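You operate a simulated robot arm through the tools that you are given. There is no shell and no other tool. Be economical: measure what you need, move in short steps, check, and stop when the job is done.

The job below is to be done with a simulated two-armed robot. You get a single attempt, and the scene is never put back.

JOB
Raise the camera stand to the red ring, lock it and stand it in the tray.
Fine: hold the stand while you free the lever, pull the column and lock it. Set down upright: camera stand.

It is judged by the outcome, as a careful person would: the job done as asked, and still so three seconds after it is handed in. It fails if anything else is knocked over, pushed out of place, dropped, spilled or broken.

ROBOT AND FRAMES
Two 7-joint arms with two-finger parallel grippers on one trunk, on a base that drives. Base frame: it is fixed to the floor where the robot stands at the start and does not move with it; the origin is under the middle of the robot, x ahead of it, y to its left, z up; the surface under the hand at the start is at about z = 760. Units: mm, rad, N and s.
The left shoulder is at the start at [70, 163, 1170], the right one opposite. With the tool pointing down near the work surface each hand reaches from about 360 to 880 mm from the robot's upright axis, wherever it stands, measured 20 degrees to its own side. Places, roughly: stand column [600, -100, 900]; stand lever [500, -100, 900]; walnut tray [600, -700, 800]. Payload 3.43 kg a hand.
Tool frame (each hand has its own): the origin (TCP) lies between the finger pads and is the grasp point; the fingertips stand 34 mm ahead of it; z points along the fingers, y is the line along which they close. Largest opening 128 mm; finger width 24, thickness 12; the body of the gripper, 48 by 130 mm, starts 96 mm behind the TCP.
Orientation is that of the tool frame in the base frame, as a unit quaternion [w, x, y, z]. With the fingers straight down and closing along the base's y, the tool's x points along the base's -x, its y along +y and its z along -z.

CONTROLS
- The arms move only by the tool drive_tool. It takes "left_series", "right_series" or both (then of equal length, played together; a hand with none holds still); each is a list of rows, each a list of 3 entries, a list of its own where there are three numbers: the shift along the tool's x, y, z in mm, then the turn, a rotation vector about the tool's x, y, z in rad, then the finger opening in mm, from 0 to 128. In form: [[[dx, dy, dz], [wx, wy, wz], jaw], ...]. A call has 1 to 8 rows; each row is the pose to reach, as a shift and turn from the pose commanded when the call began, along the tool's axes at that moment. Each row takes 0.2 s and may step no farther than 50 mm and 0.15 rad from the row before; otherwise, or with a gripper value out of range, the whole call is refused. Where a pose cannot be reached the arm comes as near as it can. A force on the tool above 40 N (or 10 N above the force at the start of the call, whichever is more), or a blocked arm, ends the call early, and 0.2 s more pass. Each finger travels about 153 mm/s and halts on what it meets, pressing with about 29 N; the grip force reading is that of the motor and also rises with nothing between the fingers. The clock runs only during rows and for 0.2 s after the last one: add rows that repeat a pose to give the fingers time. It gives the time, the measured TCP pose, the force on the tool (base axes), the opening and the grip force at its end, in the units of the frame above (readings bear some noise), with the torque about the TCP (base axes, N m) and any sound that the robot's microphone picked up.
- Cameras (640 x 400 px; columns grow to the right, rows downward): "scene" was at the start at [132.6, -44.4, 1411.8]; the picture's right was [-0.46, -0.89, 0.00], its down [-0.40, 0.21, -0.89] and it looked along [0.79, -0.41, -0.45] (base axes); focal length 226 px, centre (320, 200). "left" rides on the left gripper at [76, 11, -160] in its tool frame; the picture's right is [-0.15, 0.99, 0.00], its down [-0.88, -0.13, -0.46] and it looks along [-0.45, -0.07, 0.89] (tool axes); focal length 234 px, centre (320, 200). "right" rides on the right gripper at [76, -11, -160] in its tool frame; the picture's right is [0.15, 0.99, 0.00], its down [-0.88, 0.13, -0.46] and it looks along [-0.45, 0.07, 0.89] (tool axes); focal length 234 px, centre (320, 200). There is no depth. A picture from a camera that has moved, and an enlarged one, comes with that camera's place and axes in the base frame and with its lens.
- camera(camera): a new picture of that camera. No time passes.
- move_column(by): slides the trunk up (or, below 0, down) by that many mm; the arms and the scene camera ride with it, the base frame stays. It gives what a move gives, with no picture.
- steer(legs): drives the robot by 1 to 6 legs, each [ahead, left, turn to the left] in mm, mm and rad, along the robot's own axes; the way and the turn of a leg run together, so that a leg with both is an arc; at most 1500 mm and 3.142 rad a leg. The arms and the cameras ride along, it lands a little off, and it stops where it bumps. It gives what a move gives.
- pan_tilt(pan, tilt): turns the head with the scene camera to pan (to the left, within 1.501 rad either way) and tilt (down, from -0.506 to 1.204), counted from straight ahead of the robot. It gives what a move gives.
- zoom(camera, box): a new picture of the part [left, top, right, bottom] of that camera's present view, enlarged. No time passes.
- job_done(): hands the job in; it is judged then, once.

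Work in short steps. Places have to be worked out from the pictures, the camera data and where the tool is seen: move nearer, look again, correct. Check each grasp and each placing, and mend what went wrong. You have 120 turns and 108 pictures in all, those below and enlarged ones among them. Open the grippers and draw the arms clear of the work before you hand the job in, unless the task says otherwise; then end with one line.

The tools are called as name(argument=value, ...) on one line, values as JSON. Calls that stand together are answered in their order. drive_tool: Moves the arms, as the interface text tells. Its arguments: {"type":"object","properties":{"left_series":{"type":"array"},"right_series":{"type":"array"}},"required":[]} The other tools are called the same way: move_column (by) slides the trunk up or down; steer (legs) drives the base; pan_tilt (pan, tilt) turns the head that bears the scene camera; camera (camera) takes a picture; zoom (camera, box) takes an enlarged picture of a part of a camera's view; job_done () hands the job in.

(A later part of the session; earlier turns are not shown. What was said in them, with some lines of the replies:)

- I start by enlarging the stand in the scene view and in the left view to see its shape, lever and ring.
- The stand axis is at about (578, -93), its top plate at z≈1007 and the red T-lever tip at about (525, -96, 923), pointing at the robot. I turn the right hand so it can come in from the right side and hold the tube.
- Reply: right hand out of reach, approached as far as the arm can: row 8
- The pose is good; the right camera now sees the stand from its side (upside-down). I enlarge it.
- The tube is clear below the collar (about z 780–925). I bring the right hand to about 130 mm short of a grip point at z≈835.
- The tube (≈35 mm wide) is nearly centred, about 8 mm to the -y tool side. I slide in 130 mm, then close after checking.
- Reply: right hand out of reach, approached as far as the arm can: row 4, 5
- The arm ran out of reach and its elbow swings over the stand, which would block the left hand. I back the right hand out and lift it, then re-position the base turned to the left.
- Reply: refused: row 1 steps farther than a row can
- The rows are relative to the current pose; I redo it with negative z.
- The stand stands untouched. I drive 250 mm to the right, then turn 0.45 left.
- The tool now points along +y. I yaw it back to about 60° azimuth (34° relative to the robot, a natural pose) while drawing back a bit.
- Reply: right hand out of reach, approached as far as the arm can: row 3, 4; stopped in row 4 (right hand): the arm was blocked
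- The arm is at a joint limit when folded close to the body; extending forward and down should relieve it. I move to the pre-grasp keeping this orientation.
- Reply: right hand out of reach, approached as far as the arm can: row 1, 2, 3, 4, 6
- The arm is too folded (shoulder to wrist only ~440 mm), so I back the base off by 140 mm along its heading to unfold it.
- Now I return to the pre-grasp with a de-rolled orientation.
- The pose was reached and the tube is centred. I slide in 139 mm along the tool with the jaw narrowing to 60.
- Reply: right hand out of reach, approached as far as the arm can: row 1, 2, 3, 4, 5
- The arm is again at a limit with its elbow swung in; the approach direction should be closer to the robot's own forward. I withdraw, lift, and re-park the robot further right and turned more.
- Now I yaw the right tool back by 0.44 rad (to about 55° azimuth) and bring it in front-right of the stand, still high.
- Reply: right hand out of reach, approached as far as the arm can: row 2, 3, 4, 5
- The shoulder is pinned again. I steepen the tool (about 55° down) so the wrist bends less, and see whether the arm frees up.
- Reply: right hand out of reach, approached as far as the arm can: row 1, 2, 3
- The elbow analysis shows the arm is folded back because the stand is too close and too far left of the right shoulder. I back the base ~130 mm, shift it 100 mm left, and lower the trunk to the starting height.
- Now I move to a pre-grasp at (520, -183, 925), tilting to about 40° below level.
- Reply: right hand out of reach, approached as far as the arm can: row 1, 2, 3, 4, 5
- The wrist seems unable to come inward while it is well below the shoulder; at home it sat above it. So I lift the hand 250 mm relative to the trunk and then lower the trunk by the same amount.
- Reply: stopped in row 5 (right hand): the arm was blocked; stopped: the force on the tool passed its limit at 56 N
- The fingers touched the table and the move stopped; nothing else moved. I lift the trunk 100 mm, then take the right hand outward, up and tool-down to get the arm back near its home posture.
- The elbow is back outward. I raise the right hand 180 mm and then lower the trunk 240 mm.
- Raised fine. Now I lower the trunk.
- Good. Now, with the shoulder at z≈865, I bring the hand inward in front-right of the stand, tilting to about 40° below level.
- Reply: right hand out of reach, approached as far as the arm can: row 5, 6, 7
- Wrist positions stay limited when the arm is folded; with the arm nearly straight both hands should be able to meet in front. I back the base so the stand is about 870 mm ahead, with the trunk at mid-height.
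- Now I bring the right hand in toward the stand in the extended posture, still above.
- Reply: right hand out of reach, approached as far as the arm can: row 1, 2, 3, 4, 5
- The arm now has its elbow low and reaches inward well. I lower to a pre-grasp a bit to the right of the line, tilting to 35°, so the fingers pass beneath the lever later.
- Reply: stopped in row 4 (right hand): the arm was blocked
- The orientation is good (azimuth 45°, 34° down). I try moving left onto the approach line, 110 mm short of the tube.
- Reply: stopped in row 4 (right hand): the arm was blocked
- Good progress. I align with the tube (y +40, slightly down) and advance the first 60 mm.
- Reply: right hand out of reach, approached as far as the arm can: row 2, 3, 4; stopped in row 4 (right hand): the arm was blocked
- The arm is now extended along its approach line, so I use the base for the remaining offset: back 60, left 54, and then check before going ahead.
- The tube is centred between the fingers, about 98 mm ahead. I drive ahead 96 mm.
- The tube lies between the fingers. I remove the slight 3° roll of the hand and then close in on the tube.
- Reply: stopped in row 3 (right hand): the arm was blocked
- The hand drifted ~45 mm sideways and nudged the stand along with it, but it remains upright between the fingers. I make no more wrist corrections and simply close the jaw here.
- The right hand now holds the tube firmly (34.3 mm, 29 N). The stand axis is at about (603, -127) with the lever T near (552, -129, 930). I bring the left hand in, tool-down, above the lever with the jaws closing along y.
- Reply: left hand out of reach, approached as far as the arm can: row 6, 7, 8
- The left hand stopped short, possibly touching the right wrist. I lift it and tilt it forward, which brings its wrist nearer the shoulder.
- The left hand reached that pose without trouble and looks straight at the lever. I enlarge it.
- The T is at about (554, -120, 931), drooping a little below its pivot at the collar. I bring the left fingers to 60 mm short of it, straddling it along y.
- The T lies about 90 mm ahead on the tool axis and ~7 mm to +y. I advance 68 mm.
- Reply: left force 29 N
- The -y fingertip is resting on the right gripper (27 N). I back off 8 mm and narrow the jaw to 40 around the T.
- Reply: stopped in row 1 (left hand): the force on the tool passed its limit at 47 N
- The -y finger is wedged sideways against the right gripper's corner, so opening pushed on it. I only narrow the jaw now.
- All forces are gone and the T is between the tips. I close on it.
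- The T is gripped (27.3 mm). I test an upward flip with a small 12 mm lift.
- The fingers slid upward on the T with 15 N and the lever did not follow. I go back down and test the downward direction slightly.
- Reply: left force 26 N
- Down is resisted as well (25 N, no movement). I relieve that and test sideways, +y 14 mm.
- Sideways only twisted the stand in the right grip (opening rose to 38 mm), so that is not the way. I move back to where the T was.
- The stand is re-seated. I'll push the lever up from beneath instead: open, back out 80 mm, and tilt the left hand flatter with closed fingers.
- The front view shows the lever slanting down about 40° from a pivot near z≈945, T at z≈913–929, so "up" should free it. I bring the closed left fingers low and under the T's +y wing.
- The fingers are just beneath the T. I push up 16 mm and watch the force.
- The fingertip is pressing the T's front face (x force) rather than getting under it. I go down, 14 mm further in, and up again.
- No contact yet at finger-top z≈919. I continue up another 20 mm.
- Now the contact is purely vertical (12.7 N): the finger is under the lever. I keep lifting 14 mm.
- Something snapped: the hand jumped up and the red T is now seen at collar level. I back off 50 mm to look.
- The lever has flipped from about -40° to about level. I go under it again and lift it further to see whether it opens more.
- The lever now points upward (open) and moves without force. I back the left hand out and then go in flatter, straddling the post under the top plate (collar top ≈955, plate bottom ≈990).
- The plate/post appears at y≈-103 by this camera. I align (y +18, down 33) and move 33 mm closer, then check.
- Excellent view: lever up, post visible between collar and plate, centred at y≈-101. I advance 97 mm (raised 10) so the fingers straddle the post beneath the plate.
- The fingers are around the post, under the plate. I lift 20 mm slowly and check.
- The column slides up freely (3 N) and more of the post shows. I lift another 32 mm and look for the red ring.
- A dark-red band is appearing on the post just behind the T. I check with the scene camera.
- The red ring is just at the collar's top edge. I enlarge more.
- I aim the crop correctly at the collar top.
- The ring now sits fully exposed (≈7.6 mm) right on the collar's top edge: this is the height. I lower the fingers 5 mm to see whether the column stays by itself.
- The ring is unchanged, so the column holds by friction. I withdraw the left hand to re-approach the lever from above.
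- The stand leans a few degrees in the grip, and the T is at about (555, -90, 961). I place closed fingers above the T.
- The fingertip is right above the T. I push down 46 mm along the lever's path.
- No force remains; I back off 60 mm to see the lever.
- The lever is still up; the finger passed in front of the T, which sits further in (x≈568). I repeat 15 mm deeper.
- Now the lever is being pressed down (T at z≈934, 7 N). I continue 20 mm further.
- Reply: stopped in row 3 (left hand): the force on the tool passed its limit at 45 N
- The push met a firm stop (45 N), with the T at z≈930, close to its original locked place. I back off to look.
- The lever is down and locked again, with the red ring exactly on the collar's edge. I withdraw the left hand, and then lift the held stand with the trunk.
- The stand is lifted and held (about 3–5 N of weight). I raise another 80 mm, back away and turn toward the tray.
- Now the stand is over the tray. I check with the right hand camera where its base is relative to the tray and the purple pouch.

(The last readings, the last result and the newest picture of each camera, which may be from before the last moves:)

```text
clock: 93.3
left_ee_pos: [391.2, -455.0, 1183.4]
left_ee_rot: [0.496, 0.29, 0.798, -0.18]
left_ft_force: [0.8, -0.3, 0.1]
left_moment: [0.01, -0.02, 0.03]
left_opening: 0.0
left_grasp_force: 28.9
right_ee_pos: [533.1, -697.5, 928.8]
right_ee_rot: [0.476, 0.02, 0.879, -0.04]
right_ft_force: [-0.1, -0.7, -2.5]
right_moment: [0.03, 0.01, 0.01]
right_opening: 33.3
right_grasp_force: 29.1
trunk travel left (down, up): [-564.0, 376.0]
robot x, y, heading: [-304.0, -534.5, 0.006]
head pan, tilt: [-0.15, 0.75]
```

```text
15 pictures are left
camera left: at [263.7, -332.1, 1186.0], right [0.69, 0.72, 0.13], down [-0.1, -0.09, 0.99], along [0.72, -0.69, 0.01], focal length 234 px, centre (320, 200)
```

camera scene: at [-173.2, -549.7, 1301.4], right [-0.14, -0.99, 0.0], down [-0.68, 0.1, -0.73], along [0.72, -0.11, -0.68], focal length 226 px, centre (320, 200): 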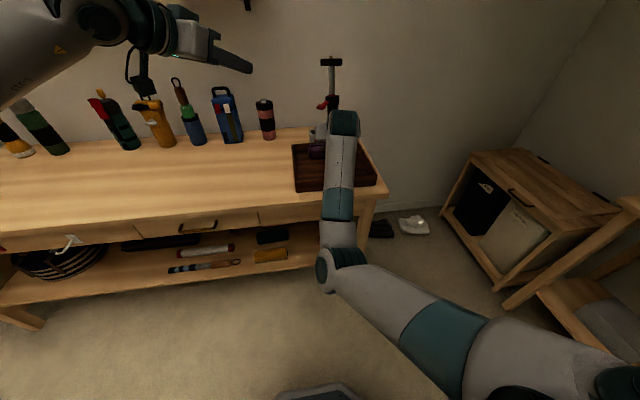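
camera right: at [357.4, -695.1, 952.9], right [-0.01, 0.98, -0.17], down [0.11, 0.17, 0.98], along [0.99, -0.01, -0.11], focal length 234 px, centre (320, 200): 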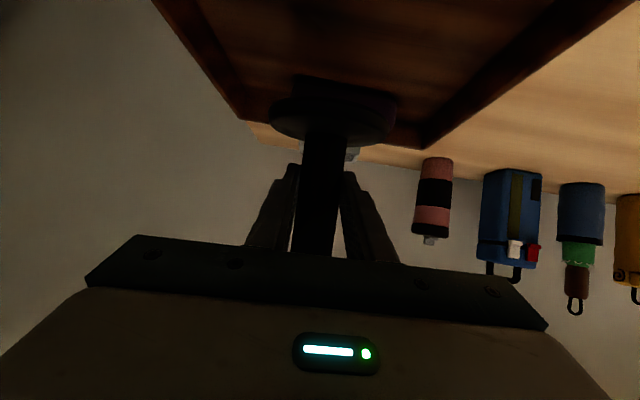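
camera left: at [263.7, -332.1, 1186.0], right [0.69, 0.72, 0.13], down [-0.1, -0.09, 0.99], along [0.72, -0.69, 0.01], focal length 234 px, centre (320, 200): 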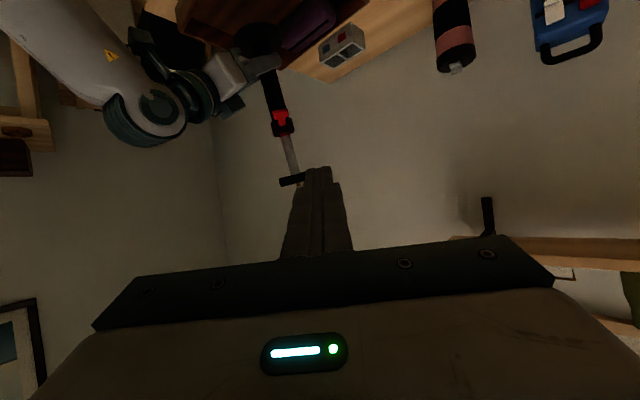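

The base is centred across the tray (y≈-697), about 60 mm in front of the pouch, base bottom about z 860. I lower 65 mm first.

move_column(by=-65)

zoom(camera="right", box=[200, 20, 440, 200])

```text
clock: 94.4
left_ee_pos: [391.0, -454.9, 1118.6]
left_ee_rot: [0.497, 0.29, 0.798, -0.181]
left_ft_force: [-1.0, 0.0, -0.2]
left_moment: [-0.01, 0.02, 0.03]
left_opening: 0.2
left_grasp_force: 29.0
right_ee_pos: [532.0, -699.0, 863.5]
right_ee_rot: [0.476, 0.021, 0.878, -0.041]
right_ft_force: [-0.5, -0.5, -3.1]
right_moment: [0.01, 0.04, 0.01]
right_opening: 33.2
right_grasp_force: 29.0
trunk travel left (down, up): [-499.0, 441.0]
robot x, y, heading: [-308.0, -533.8, 0.004]
head pan, tilt: [-0.15, 0.75]
```

```text
2.22 times, centred on (320, 110) of right
camera zoom: at [357.1, -695.3, 888.3], right [-0.01, 0.98, -0.17], down [0.11, 0.17, 0.98], along [0.99, -0.01, -0.11], focal length 520 px, centre (320, 400)
```

zoom: 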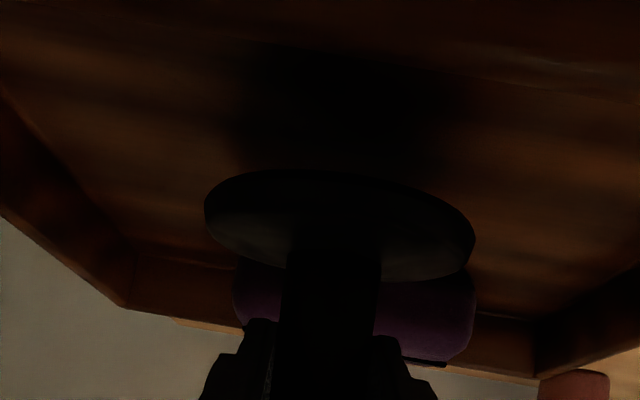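

The disc hangs level above the tray floor, clear of the pouch. I lower by 15 mm and then in small steps until contact.

move_column(by=-15)

move_column(by=-5)

```text
clock: 95.0
left_ee_pos: [390.3, -452.2, 1104.0]
left_ee_rot: [0.496, 0.291, 0.798, -0.18]
left_ft_force: [1.0, 0.8, 0.8]
left_moment: [0.0, -0.02, -0.03]
left_opening: 0.0
left_grasp_force: 28.6
right_ee_pos: [532.8, -698.8, 848.6]
right_ee_rot: [0.476, 0.02, 0.878, -0.039]
right_ft_force: [-0.3, 0.0, -2.1]
right_moment: [-0.01, 0.06, 0.02]
right_opening: 33.2
right_grasp_force: 29.2
trunk travel left (down, up): [-484.0, 456.0]
robot x, y, heading: [-307.2, -534.8, 0.001]
head pan, tilt: [-0.15, 0.75]
```

```text
clock: 95.5
left_ee_pos: [391.9, -453.3, 1099.1]
left_ee_rot: [0.496, 0.29, 0.798, -0.18]
left_ft_force: [0.4, 0.4, 0.5]
left_moment: [0.0, 0.0, 0.02]
left_opening: 0.0
left_grasp_force: 28.7
right_ee_pos: [533.5, -699.0, 844.3]
right_ee_rot: [0.475, 0.02, 0.879, -0.04]
right_ft_force: [-0.1, -0.1, -2.6]
right_moment: [0.01, 0.05, -0.03]
right_opening: 33.1
right_grasp_force: 29.1
trunk travel left (down, up): [-479.0, 461.0]
robot x, y, heading: [-309.5, -533.1, 0.008]
head pan, tilt: [-0.15, 0.75]
```

No contact yet; I continue in 4 mm steps.

move_column(by=-4)

move_column(by=-3)

zoom(camera="right", box=[200, 20, 440, 200])

```text
clock: 96.1
left_ee_pos: [391.1, -454.7, 1094.1]
left_ee_rot: [0.496, 0.29, 0.798, -0.18]
left_ft_force: [0.2, -0.1, 0.1]
left_moment: [0.0, 0.01, -0.03]
left_opening: 0.0
left_grasp_force: 28.9
right_ee_pos: [533.1, -698.5, 839.8]
right_ee_rot: [0.476, 0.02, 0.879, -0.04]
right_ft_force: [0.0, -0.2, -3.1]
right_moment: [0.01, 0.03, 0.02]
right_opening: 33.1
right_grasp_force: 28.7
trunk travel left (down, up): [-475.0, 465.0]
robot x, y, heading: [-307.3, -535.4, 0.007]
head pan, tilt: [-0.15, 0.75]
```

```text
clock: 96.6
left_ee_pos: [391.4, -454.1, 1091.9]
left_ee_rot: [0.496, 0.29, 0.798, -0.18]
left_ft_force: [-0.4, -0.4, -0.2]
left_moment: [-0.03, -0.01, -0.01]
left_opening: 0.1
left_grasp_force: 28.4
right_ee_pos: [534.0, -699.2, 836.7]
right_ee_rot: [0.476, 0.02, 0.878, -0.04]
right_ft_force: [-0.7, -0.7, -2.1]
right_moment: [0.0, 0.05, 0.0]
right_opening: 33.0
right_grasp_force: 28.9
trunk travel left (down, up): [-472.0, 468.0]
robot x, y, heading: [-308.7, -533.9, 0.005]
head pan, tilt: [-0.15, 0.75]
```

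```text
2.22 times, centred on (320, 110) of right
camera zoom: at [357.3, -695.1, 861.1], right [-0.01, 0.98, -0.17], down [0.11, 0.17, 0.98], along [0.99, -0.01, -0.11], focal length 520 px, centre (320, 400)
```

zoom: 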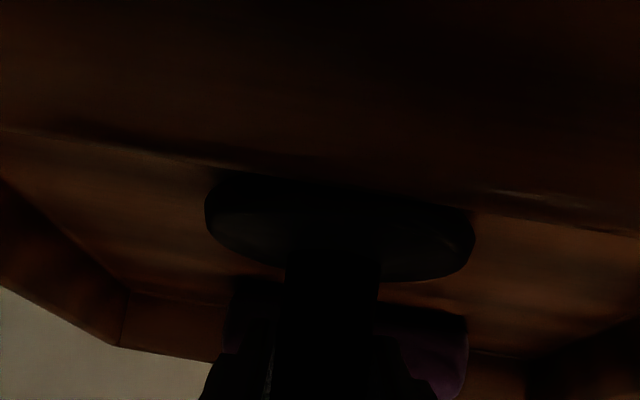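

Still no contact, and the front rim now hides the disc's front edge. I continue down.

move_column(by=-4)

move_column(by=-3)

```text
clock: 97.1
left_ee_pos: [390.1, -454.4, 1090.0]
left_ee_rot: [0.496, 0.291, 0.798, -0.181]
left_ft_force: [-0.1, -0.5, 0.3]
left_moment: [0.0, 0.0, 0.02]
left_opening: 0.0
left_grasp_force: 28.7
right_ee_pos: [531.8, -697.5, 836.4]
right_ee_rot: [0.479, 0.02, 0.877, -0.04]
right_ft_force: [3.7, -1.3, 10.6]
right_moment: [0.09, -0.89, -0.13]
right_opening: 33.1
right_grasp_force: 29.1
trunk travel left (down, up): [-468.0, 472.0]
robot x, y, heading: [-305.6, -533.4, 0.006]
head pan, tilt: [-0.15, 0.75]
```

```text
clock: 97.6
left_ee_pos: [388.8, -454.8, 1086.9]
left_ee_rot: [0.497, 0.292, 0.797, -0.182]
left_ft_force: [0.1, -0.1, 0.8]
left_moment: [0.0, -0.01, -0.04]
left_opening: 0.0
left_grasp_force: 29.2
right_ee_pos: [531.0, -698.6, 835.8]
right_ee_rot: [0.48, 0.019, 0.876, -0.039]
right_ft_force: [0.9, -2.7, 21.8]
right_moment: [0.13, -1.18, -0.14]
right_opening: 33.5
right_grasp_force: 28.8
trunk travel left (down, up): [-465.0, 475.0]
robot x, y, heading: [-308.0, -536.9, 0.008]
head pan, tilt: [-0.15, 0.75]
```

The base is on the tray floor (22 N). I ease back 3 mm and then open the jaw gradually, so that the stand settles between the fingers.

move_column(by=3)

drive_tool(right_series=[[[0, 0, 0], [0, 0, 0], 36], [[0, 0, 0], [0, 0, 0], 39], [[0, 0, 0], [0, 0, 0], 42], [[0, 0, 0], [0, 0, 0], 46]])

camera(camera="left")

```text
clock: 98.2
left_ee_pos: [389.0, -452.4, 1089.0]
left_ee_rot: [0.496, 0.291, 0.798, -0.18]
left_ft_force: [-0.1, 0.3, -0.2]
left_moment: [0.0, 0.02, -0.01]
left_opening: 0.2
left_grasp_force: 28.8
right_ee_pos: [531.9, -698.0, 835.3]
right_ee_rot: [0.477, 0.02, 0.878, -0.04]
right_ft_force: [-0.8, -2.7, 16.3]
right_moment: [0.08, -0.8, -0.12]
right_opening: 33.2
right_grasp_force: 29.4
trunk travel left (down, up): [-468.0, 472.0]
robot x, y, heading: [-310.6, -536.9, 0.007]
head pan, tilt: [-0.15, 0.75]
```

```text
clock: 99.2
left_ee_pos: [391.6, -454.6, 1086.9]
left_ee_rot: [0.495, 0.291, 0.798, -0.182]
left_ft_force: [0.3, 0.1, 0.0]
left_moment: [0.0, 0.0, 0.0]
left_opening: 0.0
left_grasp_force: 29.4
right_ee_pos: [533.4, -697.8, 832.1]
right_ee_rot: [0.476, 0.019, 0.878, -0.04]
right_ft_force: [0.4, -1.0, 0.1]
right_moment: [0.02, 0.0, 0.04]
right_opening: 45.8
right_grasp_force: 0.1
trunk travel left (down, up): [-468.0, 472.0]
robot x, y, heading: [-305.3, -537.6, 0.011]
head pan, tilt: [-0.15, 0.75]
```

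```text
12 pictures are left
camera left: at [263.2, -331.8, 1090.2], right [0.69, 0.72, 0.13], down [-0.1, -0.09, 0.99], along [0.72, -0.69, 0.01], focal length 234 px, centre (320, 200)
```

left: 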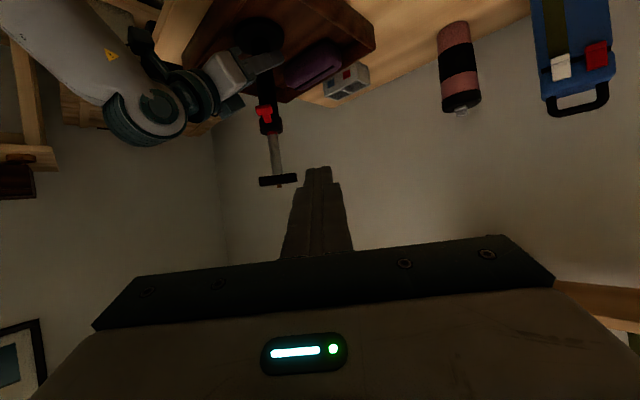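

The stand settled upright with the lever still down. I open to 62 and back straight out 80 mm.

drive_tool(right_series=[[[0, 0, 0], [0, 0, 0], 54], [[0, 0, 0], [0, 0, 0], 62], [[0, 0, 0], [0, 0, 0], 62]])

zoom(camera="right", box=[200, 60, 440, 260])

```text
clock: 100.0
left_ee_pos: [390.9, -454.5, 1087.3]
left_ee_rot: [0.496, 0.291, 0.798, -0.181]
left_ft_force: [0.4, -0.7, 0.8]
left_moment: [-0.01, 0.01, 0.01]
left_opening: 0.0
left_grasp_force: 28.5
right_ee_pos: [532.9, -697.2, 833.2]
right_ee_rot: [0.476, 0.02, 0.878, -0.04]
right_ft_force: [-0.3, 0.1, 0.4]
right_moment: [0.01, 0.0, -0.01]
right_opening: 62.0
right_grasp_force: 0.1
trunk travel left (down, up): [-468.0, 472.0]
robot x, y, heading: [-307.4, -535.5, 0.003]
head pan, tilt: [-0.15, 0.75]
```

```text
2.00 times, centred on (320, 160) of right
camera zoom: at [357.0, -695.0, 857.3], right [-0.01, 0.98, -0.17], down [0.11, 0.17, 0.98], along [0.99, -0.01, -0.11], focal length 468 px, centre (320, 280)
```

zoom: 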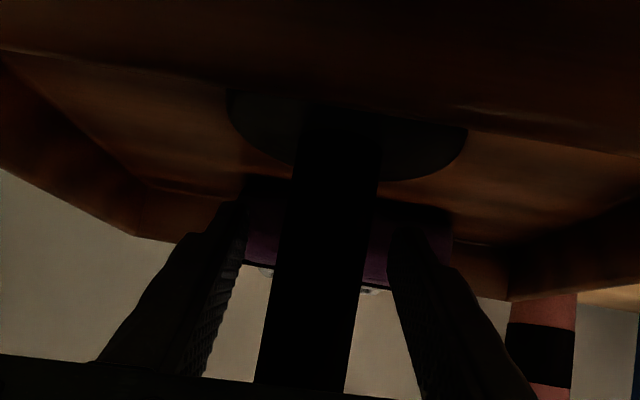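

Both fingers are clear of the tube. I back straight out 80 mm, then raise a bit before clearing the rim.

steer(legs=[[-80, 0, 0]])

zoom(camera="left", box=[190, 20, 390, 200])

```text
clock: 101.0
left_ee_pos: [309.8, -453.7, 1089.4]
left_ee_rot: [0.497, 0.29, 0.798, -0.18]
left_ft_force: [-1.2, 0.2, -0.4]
left_moment: [0.02, 0.02, 0.04]
left_opening: 0.0
left_grasp_force: 28.9
right_ee_pos: [450.1, -697.7, 836.0]
right_ee_rot: [0.476, 0.02, 0.878, -0.04]
right_ft_force: [0.0, -0.3, 0.2]
right_moment: [-0.01, 0.04, 0.01]
right_opening: 61.9
right_grasp_force: 0.1
trunk travel left (down, up): [-468.0, 472.0]
robot x, y, heading: [-388.1, -533.3, 0.009]
head pan, tilt: [-0.15, 0.75]
```

```text
2.22 times, centred on (290, 110) of left
camera zoom: at [181.7, -331.8, 1091.0], right [0.68, 0.72, 0.13], down [-0.1, -0.09, 0.99], along [0.72, -0.69, 0.01], focal length 520 px, centre (387, 400)
```

zoom: 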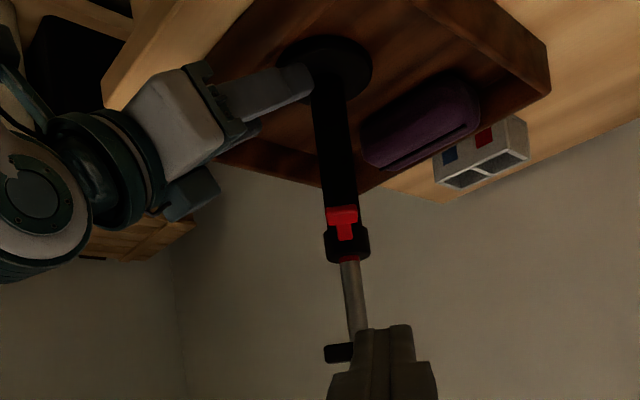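

The stand stands upright in the tray, ring at the collar, lever locked. I raise 40 mm and back away.

move_column(by=40)

steer(legs=[[-250, 0, 0]])

pan_tilt(pan=-0.2, tilt=0.45)

camera(camera="scene")

zoom(camera="right", box=[240, 60, 400, 220])

```text
clock: 101.8
left_ee_pos: [311.2, -453.2, 1127.0]
left_ee_rot: [0.496, 0.29, 0.798, -0.181]
left_ft_force: [-0.1, -0.3, 0.1]
left_moment: [-0.02, -0.04, 0.0]
left_opening: 0.1
left_grasp_force: 29.5
right_ee_pos: [452.0, -697.4, 873.4]
right_ee_rot: [0.476, 0.019, 0.878, -0.039]
right_ft_force: [-0.2, 0.1, -0.6]
right_moment: [0.0, -0.02, -0.03]
right_opening: 62.3
right_grasp_force: 0.1
trunk travel left (down, up): [-508.0, 432.0]
robot x, y, heading: [-387.7, -537.8, 0.007]
head pan, tilt: [-0.15, 0.75]
```

```text
clock: 103.6
left_ee_pos: [64.2, -457.2, 1128.2]
left_ee_rot: [0.497, 0.29, 0.798, -0.18]
left_ft_force: [0.4, 0.2, 0.5]
left_moment: [0.03, 0.01, 0.01]
left_opening: 0.3
left_grasp_force: 29.2
right_ee_pos: [205.3, -701.0, 873.6]
right_ee_rot: [0.477, 0.021, 0.878, -0.04]
right_ft_force: [-0.1, 0.2, 0.7]
right_moment: [0.03, 0.02, -0.03]
right_opening: 61.9
right_grasp_force: 0.1
trunk travel left (down, up): [-508.0, 432.0]
robot x, y, heading: [-629.5, -539.6, 0.002]
head pan, tilt: [-0.15, 0.75]
```

```text
clock: 104.4
left_ee_pos: [65.2, -457.1, 1127.8]
left_ee_rot: [0.496, 0.29, 0.798, -0.18]
left_ft_force: [0.1, -0.1, -0.1]
left_moment: [0.03, 0.0, 0.02]
left_opening: 0.0
left_grasp_force: 28.9
right_ee_pos: [207.1, -701.7, 873.7]
right_ee_rot: [0.476, 0.02, 0.878, -0.04]
right_ft_force: [0.0, 0.4, 0.3]
right_moment: [0.01, 0.01, -0.03]
right_opening: 62.0
right_grasp_force: 0.1
trunk travel left (down, up): [-508.0, 432.0]
robot x, y, heading: [-632.6, -538.6, 0.003]
head pan, tilt: [-0.201, 0.45]
```

```text
9 pictures are left
camera scene: at [-491.4, -557.0, 1271.8], right [-0.19, -0.98, 0.0], down [-0.43, 0.08, -0.9], along [0.88, -0.18, -0.44], focal length 226 px, centre (320, 200)
```

scene: 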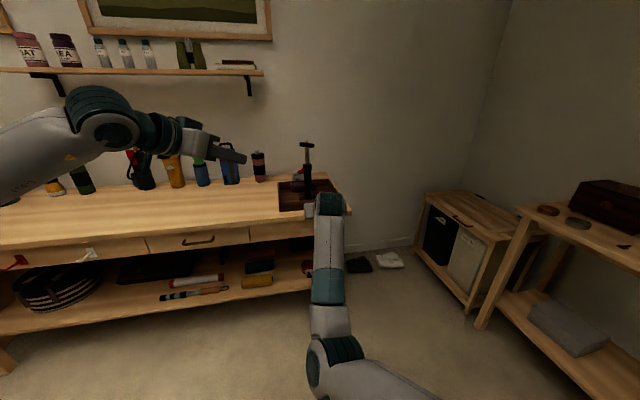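

```text
2.50 times, centred on (320, 140) of right
camera zoom: at [31.3, -697.7, 897.5], right [-0.01, 0.98, -0.17], down [0.11, 0.17, 0.98], along [0.99, -0.01, -0.11], focal length 585 px, centre (320, 350)
```

zoom: 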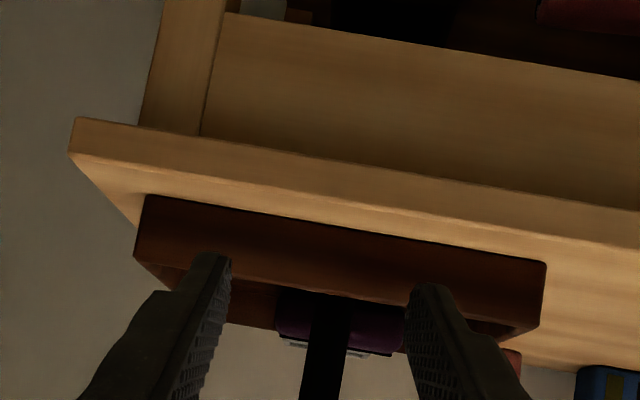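

Everything else is in place. I take one final enlarged look at the stand's ring, lever and posture.

zoom(camera="scene", box=[275, 135, 345, 210])

zoom(camera="scene", box=[295, 155, 320, 180])

```text
5.33 times, centred on (310, 172) of scene
camera zoom: at [-491.4, -557.0, 1271.8], right [-0.19, -0.98, 0.0], down [-0.43, 0.08, -0.9], along [0.88, -0.18, -0.44], focal length 1205 px, centre (373, 347)
```

zoom: 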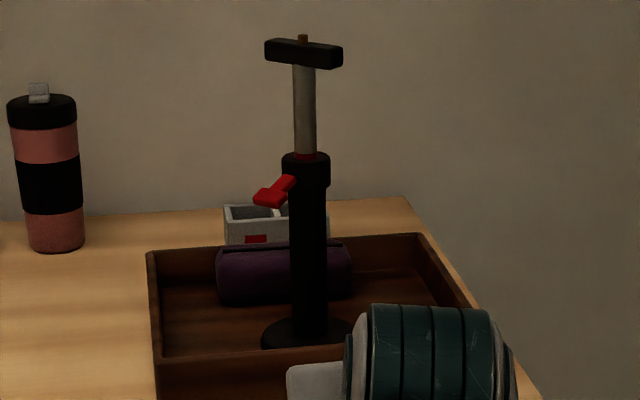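

```text
16.00 times, centred on (308, 168) of scene
camera zoom: at [-491.4, -557.0, 1271.8], right [-0.19, -0.98, 0.0], down [-0.43, 0.08, -0.9], along [0.88, -0.18, -0.44], focal length 3616 px, centre (520, 720)
```

zoom: 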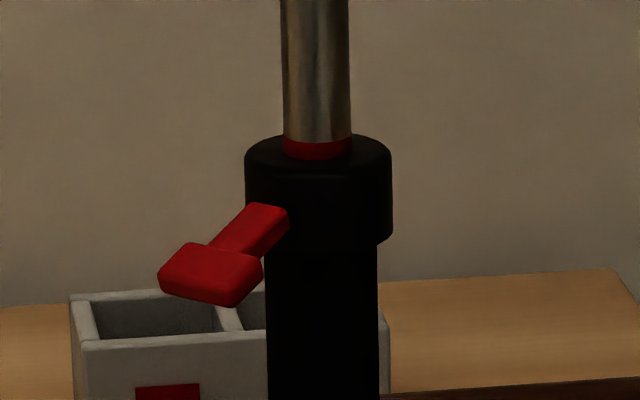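

The stand is upright in the tray, raised to the ring, with the lever down. I open both grippers clear of everything and then hand in.

drive_tool(left_series=[[[0, 0, 0], [0, 0, 0], 30], [[0, 0, 0], [0, 0, 0], 60], [[0, 0, 0], [0, 0, 0], 80]], right_series=[[[0, 0, 0], [0, 0, 0], 70], [[0, 0, 0], [0, 0, 0], 80], [[0, 0, 0], [0, 0, 0], 80]])

job_done()

```text
clock: 105.2
left_ee_pos: [64.4, -455.5, 1128.3]
left_ee_rot: [0.498, 0.29, 0.797, -0.181]
left_ft_force: [-0.3, -0.1, 1.2]
left_moment: [-0.01, -0.03, -0.02]
left_opening: 80.2
left_grasp_force: 0.0
right_ee_pos: [208.0, -700.7, 873.3]
right_ee_rot: [0.476, 0.021, 0.878, -0.041]
right_ft_force: [-0.4, -0.8, 0.2]
right_moment: [0.0, -0.02, 0.01]
right_opening: 80.1
right_grasp_force: 0.0
trunk travel left (down, up): [-508.0, 432.0]
robot x, y, heading: [-636.5, -535.2, 0.001]
head pan, tilt: [-0.201, 0.45]
```

```text
The job is handed in.
```

The camera stand is raised so the red ring sits at the collar's top edge, its lever is locked down, and it stands upright in the walnut tray; both arms are clear and nothing else was disturbed.
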